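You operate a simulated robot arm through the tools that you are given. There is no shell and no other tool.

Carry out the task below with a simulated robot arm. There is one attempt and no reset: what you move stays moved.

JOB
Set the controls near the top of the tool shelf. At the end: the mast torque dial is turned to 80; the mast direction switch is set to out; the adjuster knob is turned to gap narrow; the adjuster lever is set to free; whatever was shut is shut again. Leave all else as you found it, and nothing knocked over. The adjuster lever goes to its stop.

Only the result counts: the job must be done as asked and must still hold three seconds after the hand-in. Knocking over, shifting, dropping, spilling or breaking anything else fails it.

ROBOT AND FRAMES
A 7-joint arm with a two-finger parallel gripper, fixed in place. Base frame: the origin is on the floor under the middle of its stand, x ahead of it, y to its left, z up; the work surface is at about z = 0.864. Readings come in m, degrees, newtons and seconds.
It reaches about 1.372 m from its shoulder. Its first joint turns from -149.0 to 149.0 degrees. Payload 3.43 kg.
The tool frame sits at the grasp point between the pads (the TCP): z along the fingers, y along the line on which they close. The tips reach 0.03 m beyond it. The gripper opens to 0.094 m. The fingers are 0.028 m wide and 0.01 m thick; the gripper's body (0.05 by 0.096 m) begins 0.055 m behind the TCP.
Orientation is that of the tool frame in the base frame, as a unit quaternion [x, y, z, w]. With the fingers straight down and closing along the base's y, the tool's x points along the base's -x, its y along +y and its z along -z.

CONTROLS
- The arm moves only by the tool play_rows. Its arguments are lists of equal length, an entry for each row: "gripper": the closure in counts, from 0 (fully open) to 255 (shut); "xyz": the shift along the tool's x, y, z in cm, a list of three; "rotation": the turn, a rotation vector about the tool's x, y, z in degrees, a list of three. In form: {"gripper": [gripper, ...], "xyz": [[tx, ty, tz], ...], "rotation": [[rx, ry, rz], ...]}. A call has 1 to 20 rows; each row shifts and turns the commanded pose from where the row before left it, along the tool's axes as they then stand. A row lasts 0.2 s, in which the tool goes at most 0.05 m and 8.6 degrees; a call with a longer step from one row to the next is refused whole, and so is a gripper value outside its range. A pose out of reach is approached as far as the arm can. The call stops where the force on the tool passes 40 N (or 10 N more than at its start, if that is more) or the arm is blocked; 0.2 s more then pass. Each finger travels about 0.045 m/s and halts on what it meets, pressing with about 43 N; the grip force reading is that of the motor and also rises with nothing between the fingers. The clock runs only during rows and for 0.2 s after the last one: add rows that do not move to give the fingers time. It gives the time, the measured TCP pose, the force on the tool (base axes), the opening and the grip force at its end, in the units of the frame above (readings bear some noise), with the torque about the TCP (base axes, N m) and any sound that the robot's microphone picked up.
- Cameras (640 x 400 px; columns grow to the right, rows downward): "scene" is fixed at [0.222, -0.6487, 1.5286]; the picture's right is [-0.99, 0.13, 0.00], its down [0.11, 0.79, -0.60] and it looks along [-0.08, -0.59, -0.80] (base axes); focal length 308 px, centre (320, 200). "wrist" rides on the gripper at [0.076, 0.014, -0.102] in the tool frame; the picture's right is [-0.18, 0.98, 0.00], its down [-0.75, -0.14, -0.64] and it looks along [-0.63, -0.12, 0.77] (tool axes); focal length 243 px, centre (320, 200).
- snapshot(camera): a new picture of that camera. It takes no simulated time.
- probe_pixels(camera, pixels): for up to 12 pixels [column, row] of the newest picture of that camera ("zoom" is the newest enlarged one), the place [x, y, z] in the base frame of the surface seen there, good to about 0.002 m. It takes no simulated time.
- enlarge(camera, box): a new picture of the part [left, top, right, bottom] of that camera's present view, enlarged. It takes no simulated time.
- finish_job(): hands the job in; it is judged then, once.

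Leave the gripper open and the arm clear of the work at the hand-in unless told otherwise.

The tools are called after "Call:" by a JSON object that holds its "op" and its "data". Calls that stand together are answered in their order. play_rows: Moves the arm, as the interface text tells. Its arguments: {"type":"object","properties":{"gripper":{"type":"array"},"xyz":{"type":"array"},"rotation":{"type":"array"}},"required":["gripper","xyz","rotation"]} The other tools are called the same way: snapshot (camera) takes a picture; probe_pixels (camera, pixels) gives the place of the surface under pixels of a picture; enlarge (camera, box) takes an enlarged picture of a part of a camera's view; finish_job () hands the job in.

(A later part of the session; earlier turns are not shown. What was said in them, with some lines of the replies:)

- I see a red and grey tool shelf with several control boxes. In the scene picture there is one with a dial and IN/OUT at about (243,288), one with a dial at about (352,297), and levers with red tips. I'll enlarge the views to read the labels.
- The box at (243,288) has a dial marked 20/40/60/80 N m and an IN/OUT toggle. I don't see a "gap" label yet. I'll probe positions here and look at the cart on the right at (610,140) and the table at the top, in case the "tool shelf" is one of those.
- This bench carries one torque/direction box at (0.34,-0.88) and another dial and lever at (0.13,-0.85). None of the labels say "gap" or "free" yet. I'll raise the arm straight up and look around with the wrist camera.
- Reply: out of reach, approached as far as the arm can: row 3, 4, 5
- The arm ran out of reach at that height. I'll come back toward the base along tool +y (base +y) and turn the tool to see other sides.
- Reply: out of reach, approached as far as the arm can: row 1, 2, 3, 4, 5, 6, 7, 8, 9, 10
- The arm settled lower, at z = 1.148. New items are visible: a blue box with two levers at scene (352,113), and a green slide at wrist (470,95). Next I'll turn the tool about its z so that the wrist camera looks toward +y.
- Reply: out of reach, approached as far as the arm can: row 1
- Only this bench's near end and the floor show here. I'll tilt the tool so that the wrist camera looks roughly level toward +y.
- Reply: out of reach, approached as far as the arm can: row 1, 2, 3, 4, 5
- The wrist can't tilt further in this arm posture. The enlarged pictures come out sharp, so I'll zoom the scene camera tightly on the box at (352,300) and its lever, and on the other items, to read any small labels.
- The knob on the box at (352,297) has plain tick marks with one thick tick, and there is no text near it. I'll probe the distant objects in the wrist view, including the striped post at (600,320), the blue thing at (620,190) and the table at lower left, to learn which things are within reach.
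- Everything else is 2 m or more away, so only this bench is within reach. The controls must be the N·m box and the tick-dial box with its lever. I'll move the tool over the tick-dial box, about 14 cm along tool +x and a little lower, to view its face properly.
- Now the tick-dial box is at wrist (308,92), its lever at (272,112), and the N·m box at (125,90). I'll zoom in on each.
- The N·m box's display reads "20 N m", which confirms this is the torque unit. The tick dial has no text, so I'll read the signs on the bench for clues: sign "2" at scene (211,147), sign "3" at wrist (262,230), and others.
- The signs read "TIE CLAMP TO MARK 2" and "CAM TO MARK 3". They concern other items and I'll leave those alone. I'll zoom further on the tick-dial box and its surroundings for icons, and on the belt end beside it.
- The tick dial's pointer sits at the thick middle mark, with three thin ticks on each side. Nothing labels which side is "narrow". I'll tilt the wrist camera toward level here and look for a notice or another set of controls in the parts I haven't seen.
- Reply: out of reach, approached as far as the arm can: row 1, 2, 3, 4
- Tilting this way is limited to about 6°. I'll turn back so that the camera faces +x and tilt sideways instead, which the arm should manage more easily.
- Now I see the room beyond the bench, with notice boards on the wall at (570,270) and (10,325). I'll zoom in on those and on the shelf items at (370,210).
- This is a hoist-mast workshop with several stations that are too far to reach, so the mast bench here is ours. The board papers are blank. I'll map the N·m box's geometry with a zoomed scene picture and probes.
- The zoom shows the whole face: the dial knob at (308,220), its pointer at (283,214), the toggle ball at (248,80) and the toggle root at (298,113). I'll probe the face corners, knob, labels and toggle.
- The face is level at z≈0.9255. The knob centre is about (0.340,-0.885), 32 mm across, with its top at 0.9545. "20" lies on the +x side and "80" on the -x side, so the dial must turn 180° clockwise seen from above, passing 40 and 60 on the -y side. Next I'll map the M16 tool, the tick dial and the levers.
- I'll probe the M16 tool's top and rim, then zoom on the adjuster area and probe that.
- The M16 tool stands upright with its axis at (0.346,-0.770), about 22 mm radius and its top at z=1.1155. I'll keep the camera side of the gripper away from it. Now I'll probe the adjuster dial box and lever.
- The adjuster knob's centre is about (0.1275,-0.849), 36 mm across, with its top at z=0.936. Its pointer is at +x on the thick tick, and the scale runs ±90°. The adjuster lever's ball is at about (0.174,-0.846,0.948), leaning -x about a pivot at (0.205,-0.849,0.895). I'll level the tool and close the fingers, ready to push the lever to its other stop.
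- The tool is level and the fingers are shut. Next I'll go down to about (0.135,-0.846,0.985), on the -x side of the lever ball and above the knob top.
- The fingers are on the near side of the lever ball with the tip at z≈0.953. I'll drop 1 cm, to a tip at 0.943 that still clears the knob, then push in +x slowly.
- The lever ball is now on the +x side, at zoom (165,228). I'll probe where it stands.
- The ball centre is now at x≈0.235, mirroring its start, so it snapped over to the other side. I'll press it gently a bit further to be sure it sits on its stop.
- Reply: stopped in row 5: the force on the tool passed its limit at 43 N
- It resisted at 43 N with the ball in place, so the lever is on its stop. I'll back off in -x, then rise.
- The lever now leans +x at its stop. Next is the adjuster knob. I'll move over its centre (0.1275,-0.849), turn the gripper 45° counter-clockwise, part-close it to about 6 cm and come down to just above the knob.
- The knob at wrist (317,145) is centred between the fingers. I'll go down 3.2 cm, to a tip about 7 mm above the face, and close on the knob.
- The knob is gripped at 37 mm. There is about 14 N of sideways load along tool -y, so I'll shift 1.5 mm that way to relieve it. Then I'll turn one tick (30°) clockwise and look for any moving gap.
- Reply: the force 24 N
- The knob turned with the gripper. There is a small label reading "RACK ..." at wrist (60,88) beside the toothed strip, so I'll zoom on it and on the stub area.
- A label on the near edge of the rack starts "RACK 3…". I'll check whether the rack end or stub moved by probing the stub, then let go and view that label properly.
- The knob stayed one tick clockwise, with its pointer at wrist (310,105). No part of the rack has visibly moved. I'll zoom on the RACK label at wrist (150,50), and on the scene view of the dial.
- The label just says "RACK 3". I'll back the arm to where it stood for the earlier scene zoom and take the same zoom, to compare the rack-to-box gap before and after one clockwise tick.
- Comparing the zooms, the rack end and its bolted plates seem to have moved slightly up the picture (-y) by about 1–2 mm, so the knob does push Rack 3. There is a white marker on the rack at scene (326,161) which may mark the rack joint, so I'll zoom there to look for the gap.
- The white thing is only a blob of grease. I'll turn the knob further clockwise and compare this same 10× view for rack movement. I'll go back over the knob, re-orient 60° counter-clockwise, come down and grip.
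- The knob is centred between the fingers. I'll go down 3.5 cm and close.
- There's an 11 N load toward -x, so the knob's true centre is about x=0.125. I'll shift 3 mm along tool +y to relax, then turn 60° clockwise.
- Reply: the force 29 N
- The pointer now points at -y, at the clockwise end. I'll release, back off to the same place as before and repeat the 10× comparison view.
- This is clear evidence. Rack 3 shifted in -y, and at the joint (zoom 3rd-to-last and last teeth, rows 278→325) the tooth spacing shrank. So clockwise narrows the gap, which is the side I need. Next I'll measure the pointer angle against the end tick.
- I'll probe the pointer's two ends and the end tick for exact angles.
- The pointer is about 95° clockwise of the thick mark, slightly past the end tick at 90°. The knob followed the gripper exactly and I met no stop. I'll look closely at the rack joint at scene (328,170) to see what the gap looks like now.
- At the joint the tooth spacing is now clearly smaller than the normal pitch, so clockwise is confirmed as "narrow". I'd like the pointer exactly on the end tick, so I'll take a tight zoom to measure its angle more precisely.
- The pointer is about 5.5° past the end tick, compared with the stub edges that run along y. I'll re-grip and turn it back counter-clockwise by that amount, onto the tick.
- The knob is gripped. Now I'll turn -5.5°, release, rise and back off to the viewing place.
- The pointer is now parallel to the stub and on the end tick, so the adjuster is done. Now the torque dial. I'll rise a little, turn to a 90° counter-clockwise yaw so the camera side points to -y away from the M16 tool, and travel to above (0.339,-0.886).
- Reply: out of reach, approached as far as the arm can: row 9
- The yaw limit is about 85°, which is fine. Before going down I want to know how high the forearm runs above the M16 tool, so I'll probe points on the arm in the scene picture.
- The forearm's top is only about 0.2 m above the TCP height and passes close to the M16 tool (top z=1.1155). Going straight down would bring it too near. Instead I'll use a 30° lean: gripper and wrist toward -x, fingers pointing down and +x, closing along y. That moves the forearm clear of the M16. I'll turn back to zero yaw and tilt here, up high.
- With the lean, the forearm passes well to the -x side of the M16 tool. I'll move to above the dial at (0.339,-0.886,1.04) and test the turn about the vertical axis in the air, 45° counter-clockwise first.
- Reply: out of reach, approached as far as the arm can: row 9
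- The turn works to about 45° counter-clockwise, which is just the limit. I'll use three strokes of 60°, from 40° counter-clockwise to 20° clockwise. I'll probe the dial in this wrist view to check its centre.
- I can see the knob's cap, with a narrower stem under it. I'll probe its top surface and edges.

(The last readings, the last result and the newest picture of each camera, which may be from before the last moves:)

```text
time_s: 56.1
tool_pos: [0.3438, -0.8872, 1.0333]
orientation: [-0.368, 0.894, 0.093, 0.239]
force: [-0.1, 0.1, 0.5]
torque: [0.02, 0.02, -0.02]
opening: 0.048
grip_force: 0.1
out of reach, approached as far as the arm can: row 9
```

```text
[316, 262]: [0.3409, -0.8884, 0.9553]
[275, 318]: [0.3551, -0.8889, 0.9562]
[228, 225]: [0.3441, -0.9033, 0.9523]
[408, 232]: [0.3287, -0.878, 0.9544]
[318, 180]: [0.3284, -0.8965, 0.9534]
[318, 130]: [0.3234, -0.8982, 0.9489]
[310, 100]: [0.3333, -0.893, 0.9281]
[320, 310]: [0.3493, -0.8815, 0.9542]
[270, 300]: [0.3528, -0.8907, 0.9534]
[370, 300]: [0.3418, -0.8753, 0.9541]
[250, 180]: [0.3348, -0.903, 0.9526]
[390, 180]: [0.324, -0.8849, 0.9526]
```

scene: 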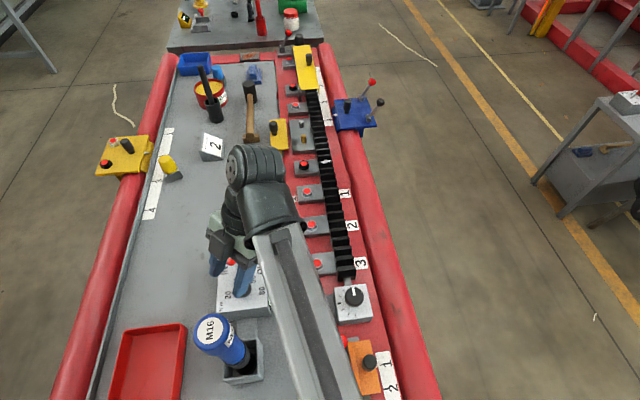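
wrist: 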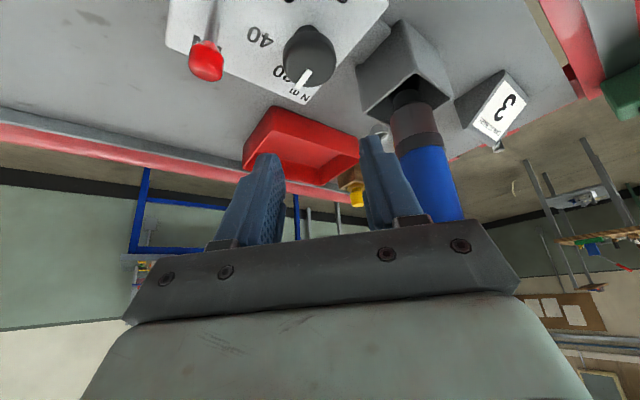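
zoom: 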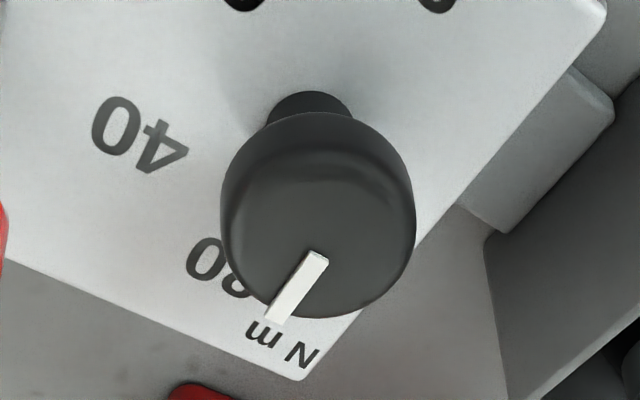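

The dial centre comes out at about (0.3385,-0.887). I'll turn to the 40° counter-clockwise start yaw and go down along the vertical to TCP z≈0.961, so the lowest finger corner is about 2.5 mm above the face.

Call:
{"op": "play_rows", "data": {"gripper": [125, 125, 125, 125, 125, 125], "xyz": [[0, 0, 0], [0.99, 0.085, 1.515], [0.99, 0.085, 1.515], [0.99, 0.085, 1.515], [0.95, 0.085, 1.45], [0, 0, 0]], "rotation": [[2.5, 0, 4.33], [0, 0, 0], [0, 0, 0], [0, 0, 0], [0, 0, 0], [0, 0, 0]]}}

Call:
{"op": "snapshot", "data": {"camera": "wrist"}}

Call:
{"op": "snapshot", "data": {"camera": "scene"}}

```text
time_s: 57.5
tool_pos: [0.3383, -0.8862, 0.9621]
orientation: [-0.329, 0.908, 0.089, 0.243]
force: [0.3, -0.5, -0.3]
torque: [0.04, 0.01, 0.02]
opening: 0.0479
grip_force: 0.1
```

```text
taken
```

wrist: 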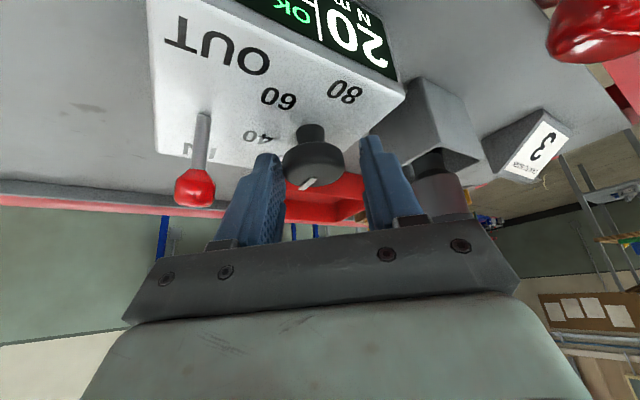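

```text
taken
```

scene: 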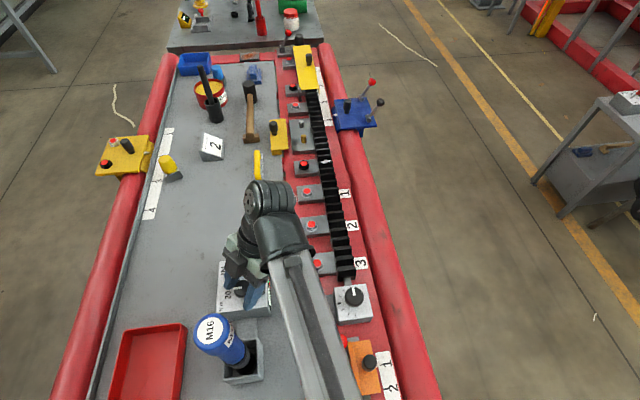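

The knob cap sits between the fingers, about 2 mm toward tool -y. I'll shift 1.5 mm that way and close on it.

Call:
{"op": "play_rows", "data": {"gripper": [125, 255, 255, 255, 255], "xyz": [[0, -0.15, 0], [0, 0, 0], [0, 0, 0], [0, 0, 0], [0, 0, 0]], "rotation": [[0, 0, 0], [0, 0, 0], [0, 0, 0], [0, 0, 0], [0, 0, 0]]}}

Call:
{"op": "snapshot", "data": {"camera": "wrist"}}

```text
time_s: 58.8
tool_pos: [0.339, -0.8874, 0.9614]
orientation: [-0.329, 0.908, 0.088, 0.244]
force: [5.2, -7.5, 1.3]
torque: [-0.13, -0.1, -0.01]
opening: 0.0335
grip_force: 45.4
```

```text
taken
```

wrist: 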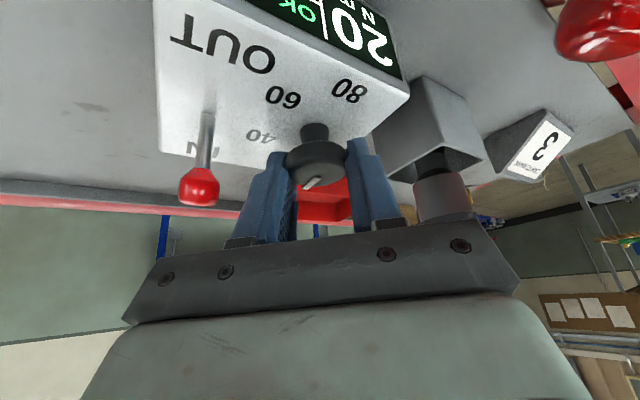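

It's gripped at 33.5 mm with small loads. I'll turn 60° clockwise about the vertical axis in 8 rows.

Call:
{"op": "play_rows", "data": {"gripper": [255, 255, 255, 255, 255, 255, 255, 255, 255, 255], "xyz": [[0, -0.05, 0], [0, 0, 0], [0, 0, 0], [0, 0, 0], [0, 0, 0], [0, 0, 0], [0, 0, 0], [0, 0, 0], [0, 0, 0], [0, 0, 0]], "rotation": [[0, 0, 0], [3.75, 0, 6.495], [3.75, 0, 6.495], [3.75, 0, 6.495], [3.75, 0, 6.495], [3.75, 0, 6.495], [3.75, 0, 6.495], [3.75, 0, 6.495], [3.75, 0, 6.495], [0, 0, 0]]}}

Call:
{"op": "snapshot", "data": {"camera": "wrist"}}

Call:
{"op": "snapshot", "data": {"camera": "scene"}}

```text
time_s: 61.0
tool_pos: [0.3389, -0.888, 0.9604]
orientation: [0.17, 0.951, -0.045, 0.253]
force: [4.2, -14.3, -13.6]
torque: [-0.42, -0.23, 0.01]
opening: 0.0334
grip_force: 45.2
```

```text
taken
```

wrist: 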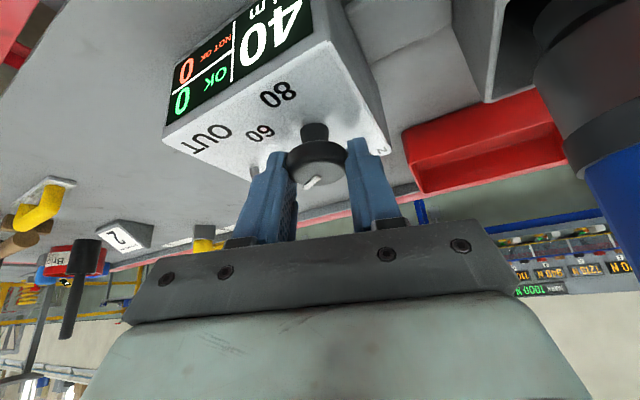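

```text
taken
```

scene: 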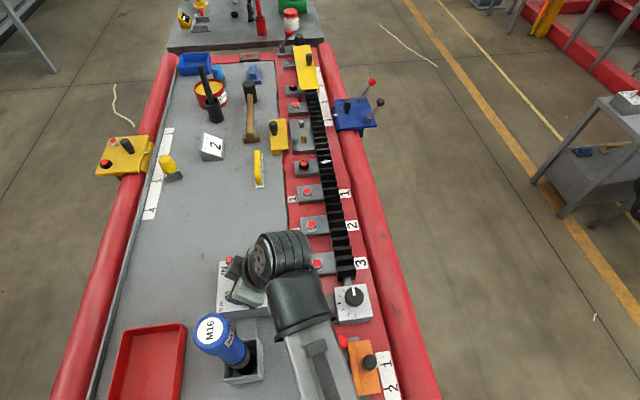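

The display now reads 40 N m and nothing else has moved. I'll open slightly, swing back 60° counter-clockwise around the knob, and grip again.

Call:
{"op": "play_rows", "data": {"gripper": [141, 141, 141, 141, 141, 141, 141, 141, 141, 141, 141, 141], "xyz": [[0, 0, 0], [0, 0, 0], [0, 0, 0], [0, 0, 0], [0, 0, 0], [0, 0, 0], [0, 0, 0], [0, 0, 0], [0, 0, 0], [0, 0, 0], [0, 0, 0], [0, 0, 0]], "rotation": [[0, 0, 0], [0, 0, 0], [0, 0, 0], [-3.75, 0, -6.495], [-3.75, 0, -6.495], [-3.75, 0, -6.495], [-3.75, 0, -6.495], [-3.75, 0, -6.495], [-3.75, 0, -6.495], [-3.75, 0, -6.495], [-3.75, 0, -6.495], [0, 0, 0]]}}

Call:
{"op": "snapshot", "data": {"camera": "wrist"}}

```text
time_s: 63.5
tool_pos: [0.3389, -0.8877, 0.9631]
orientation: [-0.33, 0.908, 0.089, 0.243]
force: [0.4, -0.8, -0.6]
torque: [-0.01, -0.01, -0.01]
opening: 0.042
grip_force: 0.1
```

```text
taken
```

wrist: 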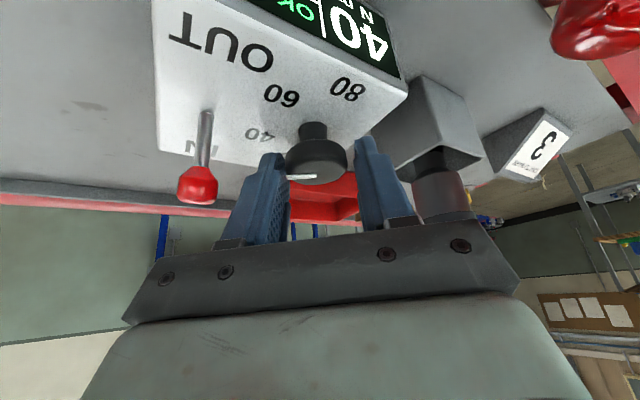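

The dial is still at 40 and the gripper is back at the start yaw. I'll close and turn another 60° clockwise.

Call:
{"op": "play_rows", "data": {"gripper": [255, 255, 255, 255, 255, 255, 255, 255, 255, 255, 255, 255], "xyz": [[0, 0, 0.1], [0, 0, 0], [0, 0, 0], [0, 0, 0], [0, 0, 0], [0, 0, 0], [0, 0, 0], [0, 0, 0], [0, 0, 0], [0, 0, 0], [0, 0, 0], [0, 0, 0]], "rotation": [[0, 0, 0], [0, 0, 0], [0, 0, 0], [3.75, 0, 6.495], [3.75, 0, 6.495], [3.75, 0, 6.495], [3.75, 0, 6.495], [3.75, 0, 6.495], [3.75, 0, 6.495], [3.75, 0, 6.495], [3.75, 0, 6.495], [0, 0, 0]]}}

Call:
{"op": "snapshot", "data": {"camera": "wrist"}}

```text
time_s: 66.2
tool_pos: [0.3401, -0.8877, 0.9629]
orientation: [0.17, 0.951, -0.047, 0.255]
force: [9.1, -22.8, 18.2]
torque: [-0.23, 0.19, 0.03]
opening: 0.0335
grip_force: 45.2
```

```text
taken
```

wrist: 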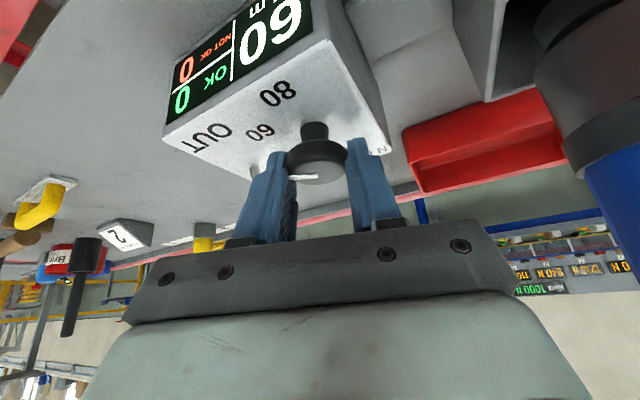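

The display reads 60. I'll repeat once more: open slightly, swing back 60°, re-grip, and turn 60° clockwise.

Call:
{"op": "play_rows", "data": {"gripper": [141, 141, 141, 141, 141, 141, 141, 141, 141, 141, 141, 141], "xyz": [[0, 0, 0], [0, 0, 0], [0, 0, 0], [0, 0, 0], [0, 0, 0], [0, 0, 0], [0, 0, 0], [0, 0, 0], [0, 0, 0], [0, 0, 0], [0, 0, 0], [0, 0, 0]], "rotation": [[0, 0, 0], [0, 0, 0], [0, 0, 0], [-3.75, 0, -6.495], [-3.75, 0, -6.495], [-3.75, 0, -6.495], [-3.75, 0, -6.495], [-3.75, 0, -6.495], [-3.75, 0, -6.495], [-3.75, 0, -6.495], [-3.75, 0, -6.495], [0, 0, 0]]}}

Call:
{"op": "play_rows", "data": {"gripper": [255, 255, 255, 255, 255, 255, 255, 255, 255, 255, 255, 255], "xyz": [[0, 0, 0], [0, 0, 0], [0, 0, 0], [0, 0, 0], [0, 0, 0], [0, 0, 0], [0, 0, 0], [0, 0, 0], [0, 0, 0], [0, 0, 0], [0, 0, 0], [0, 0, 0]], "rotation": [[0, 0, 0], [0, 0, 0], [0, 0, 0], [3.75, 0, 6.495], [3.75, 0, 6.495], [3.75, 0, 6.495], [3.75, 0, 6.495], [3.75, 0, 6.495], [3.75, 0, 6.495], [3.75, 0, 6.495], [3.75, 0, 6.495], [0, 0, 0]]}}

Call:
{"op": "snapshot", "data": {"camera": "wrist"}}

```text
time_s: 68.8
tool_pos: [0.3376, -0.8864, 0.9613]
orientation: [-0.331, 0.908, 0.09, 0.243]
force: [0.1, -1.1, -0.7]
torque: [0.01, -0.03, 0.01]
opening: 0.0419
grip_force: 0.1
```

```text
time_s: 71.3
tool_pos: [0.3407, -0.887, 0.9612]
orientation: [0.17, 0.951, -0.047, 0.255]
force: [7.4, -24.0, 8.6]
torque: [0.01, 0.72, 0.08]
opening: 0.0332
grip_force: 44.9
```

```text
taken
```

wrist: 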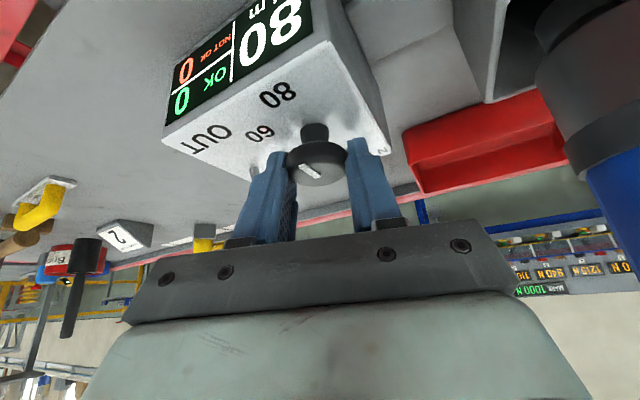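

The display reads 80. I'll release, rise straight up 9 cm, and check the pointer from the scene camera.

Call:
{"op": "play_rows", "data": {"gripper": [141, 141, 141, 141, 141, 141, 141], "xyz": [[0, 0, 0], [0, 0, 0], [-1.0, 0, -1.73], [-1.5, 0, -2.6], [-1.5, 0, -2.6], [-0.5, 0, -0.87], [0, 0, 0]], "rotation": [[0, 0, 0], [0, 0, 0], [0, 0, 0], [0, 0, 0], [0, 0, 0], [0, 0, 0], [0, 0, 0]]}}

Call:
{"op": "snapshot", "data": {"camera": "wrist"}}

Call:
{"op": "snapshot", "data": {"camera": "scene"}}

```text
time_s: 73.0
tool_pos: [0.3386, -0.8865, 1.0522]
orientation: [0.17, 0.951, -0.045, 0.253]
force: [-0.2, -1.0, 0.6]
torque: [-0.01, -0.02, 0.0]
opening: 0.0421
grip_force: 0.2
```

```text
taken
```

wrist: 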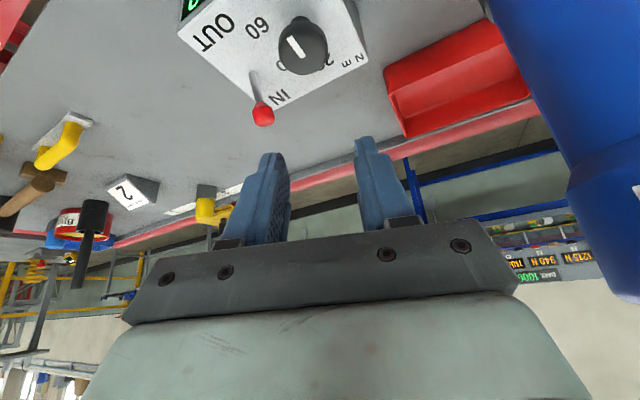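

```text
taken
```

scene: 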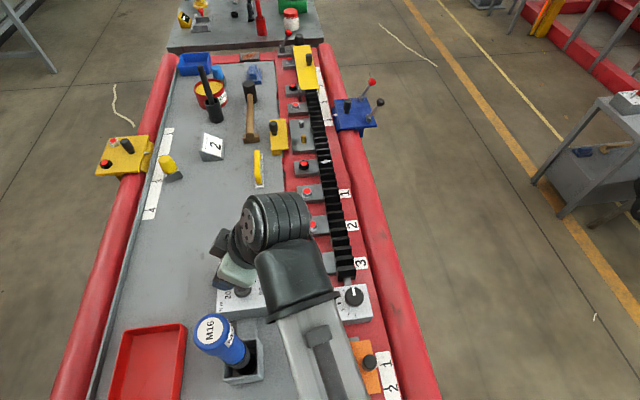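

The dial is done. Now the toggle: I'll grip its ball with the fingers on its ±y sides using the same leaning pose, which keeps the forearm off the M16 tool, and carry it to the OUT side. First I'll swing to zero yaw up here, then look and probe the ball.

Call:
{"op": "play_rows", "data": {"gripper": [157, 157, 157, 157, 157, 157, 157], "xyz": [[0, 0, 0], [0, 0, 0], [0, 0, 0], [0.3, -2.6, -0.5], [-1.0, -2.6, 1.4], [0, 0, 0], [0, 0, 0]], "rotation": [[-3.33, 0, -5.77], [-3.33, 0, -5.77], [-3.33, 0, -5.77], [0, 0, 0], [0, 0, 0], [0, 0, 0], [0, 0, 0]]}}

Call:
{"op": "snapshot", "data": {"camera": "wrist"}}

Call:
{"op": "snapshot", "data": {"camera": "scene"}}

```text
time_s: 74.5
tool_pos: [0.3504, -0.9371, 1.0472]
orientation: [0.002, 0.966, -0.001, 0.258]
force: [0.6, 0.7, 0.0]
torque: [0.01, -0.02, 0.02]
opening: 0.0361
grip_force: 0.0
```

```text
taken
```

wrist: 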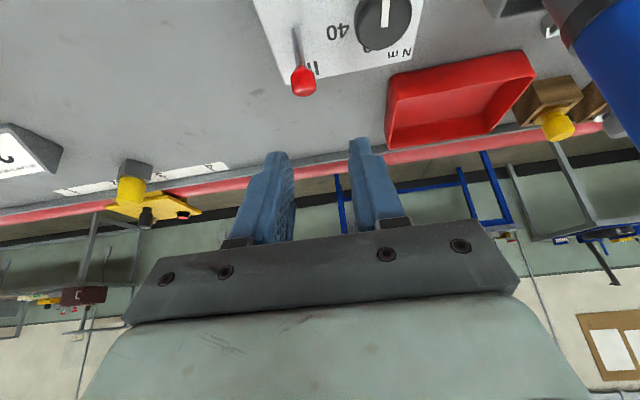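

```text
taken
```

scene: 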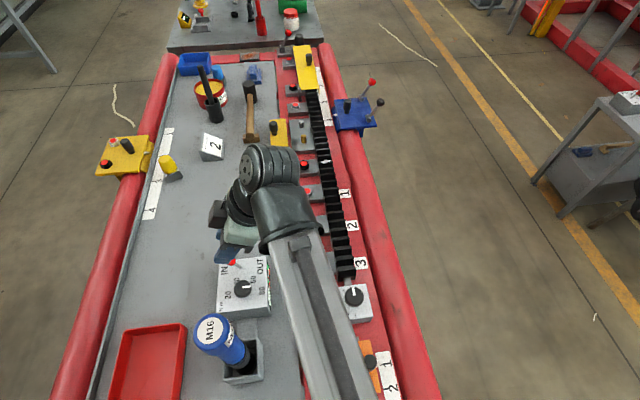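

Good view: the toggle ball is at wrist (304,82) and the dial at (388,20) with its pointer toward 80. I'll zoom the scene on the box and probe the ball in the wrist view.

Call:
{"op": "probe_pixels", "data": {"camera": "wrist", "pixels": [[304, 75], [304, 85], [294, 80], [314, 80], [298, 45], [301, 60]]}}

Call:
{"op": "enlarge", "data": {"camera": "scene", "box": [205, 245, 285, 325]}}

```text
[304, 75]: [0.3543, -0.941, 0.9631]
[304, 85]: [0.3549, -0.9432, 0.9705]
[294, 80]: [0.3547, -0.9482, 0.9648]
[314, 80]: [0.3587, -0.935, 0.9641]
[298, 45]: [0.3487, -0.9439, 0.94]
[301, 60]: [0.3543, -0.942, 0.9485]
```

```text
5.00 times, centred on (245, 285) of scene
```

zoom: 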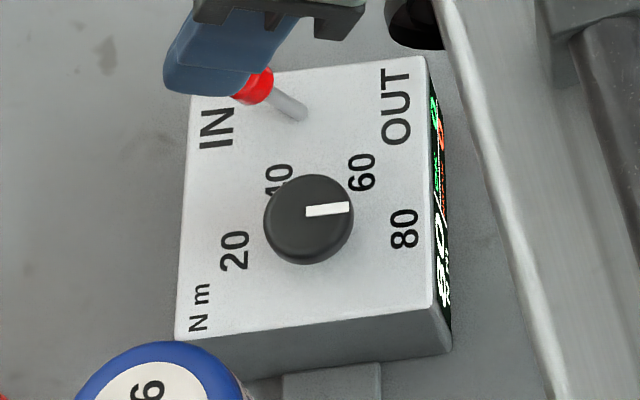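

The dial pointer aims straight at 80, exactly opposite its start. The toggle ball's centre is about (0.3615,-0.9415,0.964). I'll bring the fingers down around it.

Call:
{"op": "play_rows", "data": {"gripper": [157, 157, 157, 157], "xyz": [[1.0, -0.147, 2.51], [1.0, -0.147, 2.51], [1.0, -0.147, 2.51], [0, 0, 0]], "rotation": [[0, 0, 0], [0, 0, 0], [0, 0, 0], [0, 0, 0]]}}

Call:
{"op": "snapshot", "data": {"camera": "wrist"}}

Call:
{"op": "enlarge", "data": {"camera": "scene", "box": [205, 235, 305, 325]}}

```text
time_s: 75.5
tool_pos: [0.3625, -0.9443, 0.9667]
orientation: [0.003, 0.966, -0.001, 0.258]
force: [-0.1, -0.3, 0.3]
torque: [-0.04, -0.01, 0.01]
opening: 0.0357
grip_force: 0.1
```

```text
taken
```

wrist: 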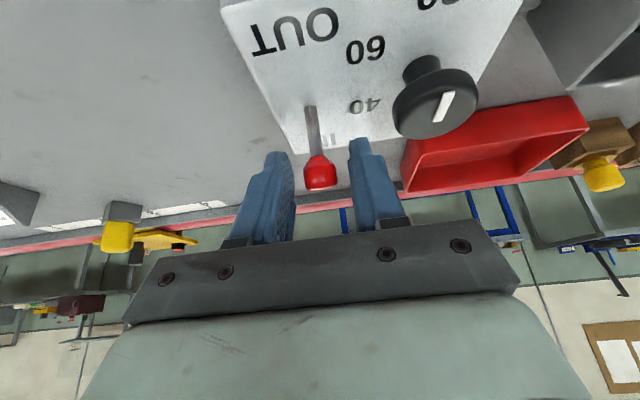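

```text
4.44 times, centred on (255, 280) of scene
```

zoom: 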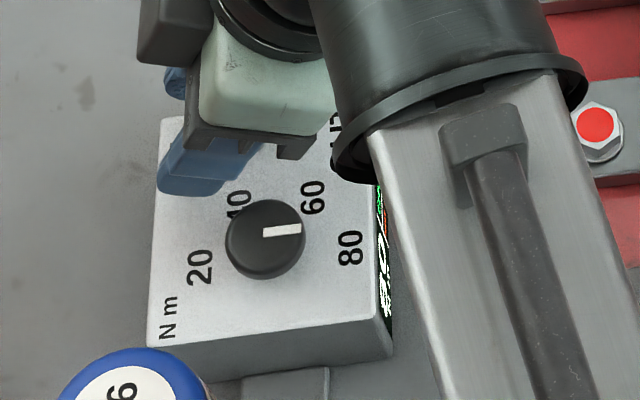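

The ball is centred between the fingers. I'll close on it and carry it 3.1 cm in -x.

Call:
{"op": "play_rows", "data": {"gripper": [255, 255, 255, 255, 255, 255, 255, 255], "xyz": [[0, 0, 0], [0, 0, 0], [0, 0, 0], [0.693, 0, -0.4], [0.693, 0, -0.4], [0.693, 0, -0.4], [0.606, 0, -0.35], [0, 0, 0]], "rotation": [[0, 0, 0], [0, 0, 0], [0, 0, 0], [0, 0, 0], [0, 0, 0], [0, 0, 0], [0, 0, 0], [0, 0, 0]]}}

Call:
{"op": "snapshot", "data": {"camera": "wrist"}}

```text
time_s: 77.3
tool_pos: [0.3315, -0.9428, 0.9694]
orientation: [0.001, 0.965, -0.001, 0.261]
force: [21.3, 0.6, 15.8]
torque: [-0.02, -1.22, 0.05]
opening: 0.0169
grip_force: 44.8
```

```text
taken
```

wrist: 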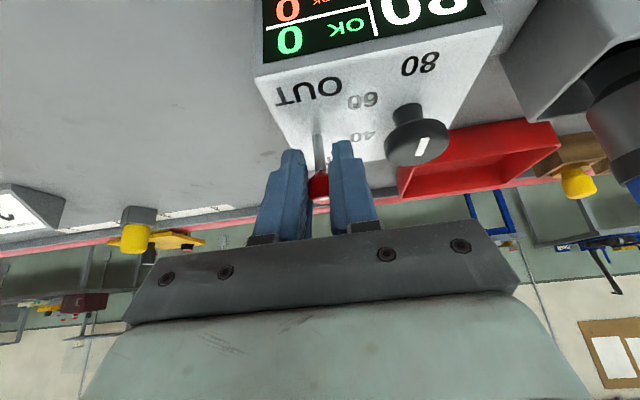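

The ball was carried to x≈0.3315 and now resists, so it's at the OUT stop. I'll open, rise straight up and check.

Call:
{"op": "play_rows", "data": {"gripper": [157, 157, 157, 157, 157, 157, 157], "xyz": [[0, 0, 0], [0, 0, 0], [-1.0, 0, -1.73], [-1.5, 0, -2.6], [-1.5, 0, -2.6], [-1.5, 0, -2.6], [0, 0, 0]], "rotation": [[0, 0, 0], [0, 0, 0], [0, 0, 0], [0, 0, 0], [0, 0, 0], [0, 0, 0], [0, 0, 0]]}}

Call:
{"op": "snapshot", "data": {"camera": "wrist"}}

Call:
{"op": "enlarge", "data": {"camera": "scene", "box": [205, 235, 305, 325]}}

```text
time_s: 79.0
tool_pos: [0.3311, -0.9414, 1.0776]
orientation: [0.003, 0.966, 0.0, 0.258]
force: [1.1, -0.3, -0.2]
torque: [-0.02, -0.01, -0.01]
opening: 0.0363
grip_force: 0.1
```

```text
taken
```

wrist: 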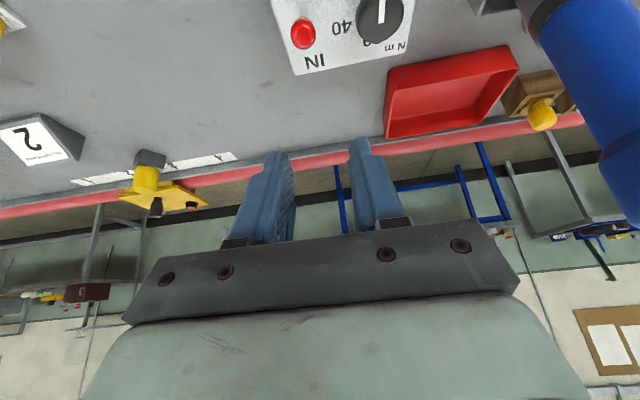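

```text
4.44 times, centred on (255, 280) of scene
```

zoom: 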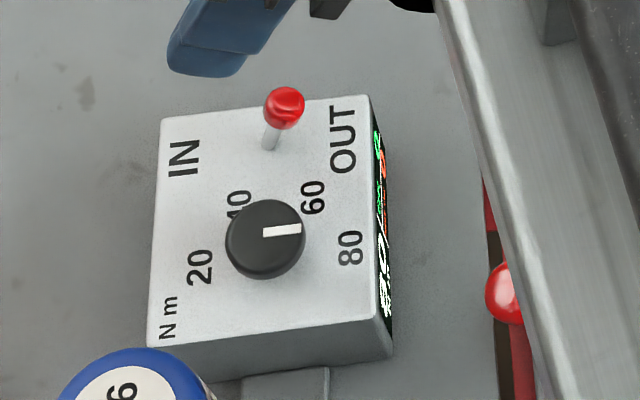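

The toggle now leans toward OUT, with the ball at zoom (285,108). I'll probe it to confirm its full tilt.

Call:
{"op": "probe_pixels", "data": {"camera": "zoom", "pixels": [[285, 105], [268, 105], [303, 105], [275, 130], [270, 145], [285, 90], [285, 125]]}}

```text
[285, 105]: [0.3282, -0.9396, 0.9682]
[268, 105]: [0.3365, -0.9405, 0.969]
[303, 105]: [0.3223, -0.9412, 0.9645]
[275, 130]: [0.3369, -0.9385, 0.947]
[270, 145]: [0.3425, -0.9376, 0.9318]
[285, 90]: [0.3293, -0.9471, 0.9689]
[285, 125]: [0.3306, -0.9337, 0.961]
```

The ball is at x≈0.3295, mirroring its IN position, so the switch is fully at OUT. I'll retreat with the lean kept, up and toward -x to near the starting pose, then level the tool and open the gripper.

Call:
{"op": "play_rows", "data": {"gripper": [157, 157, 157, 157, 157, 157, 0, 0, 0, 0, 0, 0], "xyz": [[2.26, -0.67, -3.23], [2.26, -0.67, -3.23], [2.26, -0.67, -3.23], [2.26, -0.67, -3.23], [2.26, -0.67, -3.23], [2.26, -0.67, -3.23], [0, 0, 0], [0, 0, 0], [0, 0, 0], [0, 0, 0], [0, 0, 0], [0, 0, 0]], "rotation": [[0, 0, 0], [0, 0, 0], [0, 0, 0], [0, 0, 0], [0, 0, 0], [0, 0, 0], [0, 7.5, 0], [0, 7.5, 0], [0, 7.5, 0], [0, 7.5, 0], [0, 0, 0], [0, 0, 0]]}}

Call:
{"op": "snapshot", "data": {"camera": "scene"}}

Call:
{"op": "snapshot", "data": {"camera": "wrist"}}

Call:
{"op": "enlarge", "data": {"camera": "scene", "box": [205, 245, 285, 325]}}

Call:
{"op": "enlarge", "data": {"camera": "scene", "box": [280, 255, 400, 335]}}

```text
time_s: 81.5
tool_pos: [0.1155, -0.9824, 1.1764]
orientation: [0.003, 1.0, 0.0, 0.0]
force: [-0.4, 0.4, 0.0]
torque: [0.04, 0.01, -0.02]
opening: 0.094
grip_force: 0.1
```

```text
taken
```

scene: 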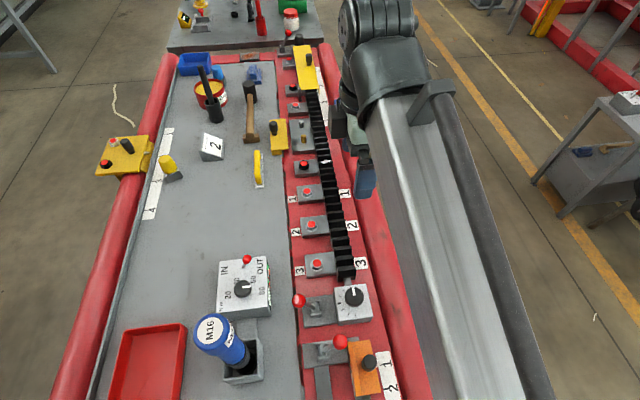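

```text
taken
```

wrist: 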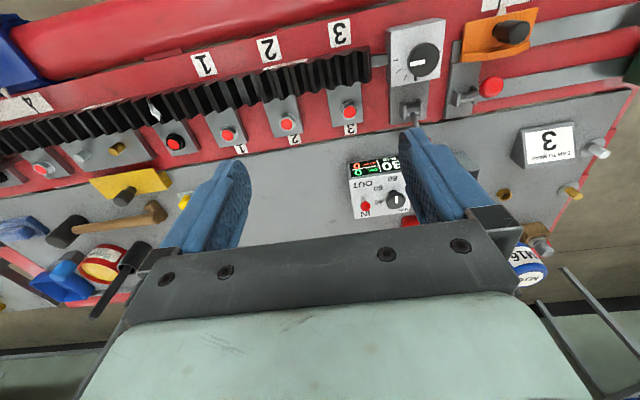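

```text
5.00 times, centred on (245, 285) of scene
```

zoom: 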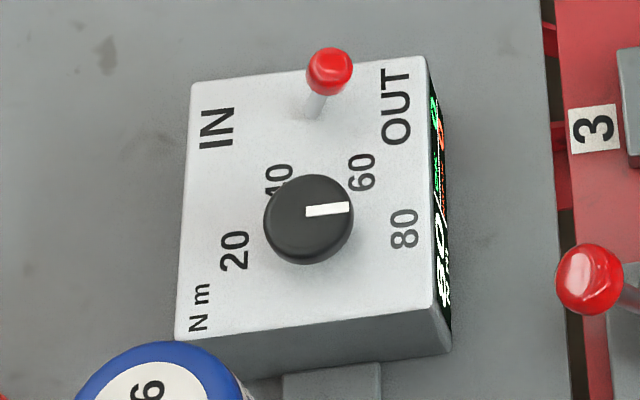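

```text
5.00 times, centred on (340, 295) of scene
```

zoom: 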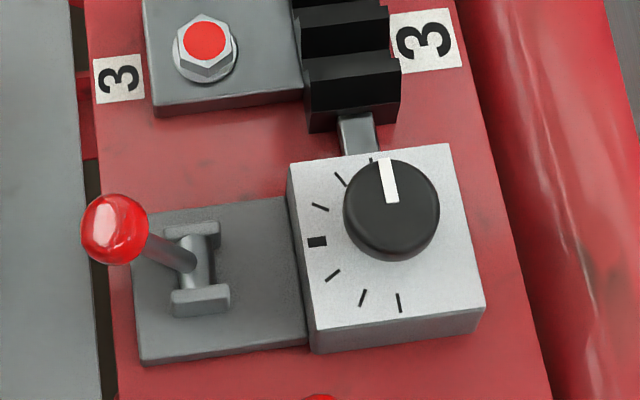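

All four settings are confirmed. The dial points to 80 and the display reads 80, and the switch is at OUT. The adjuster knob is on the narrow-side end tick with the rack gap visibly narrowed. The adjuster lever is at its other stop, and the knob and rack moved freely with it there. The M16 tool and everything else look unmoved, nothing was opened, the gripper is open and the arm is clear. I'll hand the job in.

Call:
{"op": "finish_job", "data": {}}

```text
The job is handed in.
```

I set all four controls and handed the job in. I don't have the verdict; two of the settings rest on what I observed, because those controls have no labels.

| Control | Final state | How sure |
|---|---|---|
| Mast torque dial | 80 | The box's display reads 80 N m |
| Mast direction switch | OUT, at its stop | The switch ball mirrors its IN position |
| Adjuster knob | On the end tick of the narrow side | Inferred: turning it clockwise pushed Rack 3 and visibly narrowed the gap at the rack joint |
| Adjuster lever | At the opposite stop from where it started | Inferred: the knob turned and the rack moved with the lever there, so I took that stop as "free" |

- **Knob:** no text marks "gap narrow". I took it to mean the last tick and set the pointer on it. It went about 5° past at first, so I turned it back.
- **Lever:** I did not test whether its starting position locks the adjuster.

I opened nothing, so there was nothing to shut again. In the last pictures the M16 tool and the other items look unmoved; Rack 3 and its bolted plates shifted a few millimetres because the adjuster drives them. The gripper is open and the arm is back near its starting pose.
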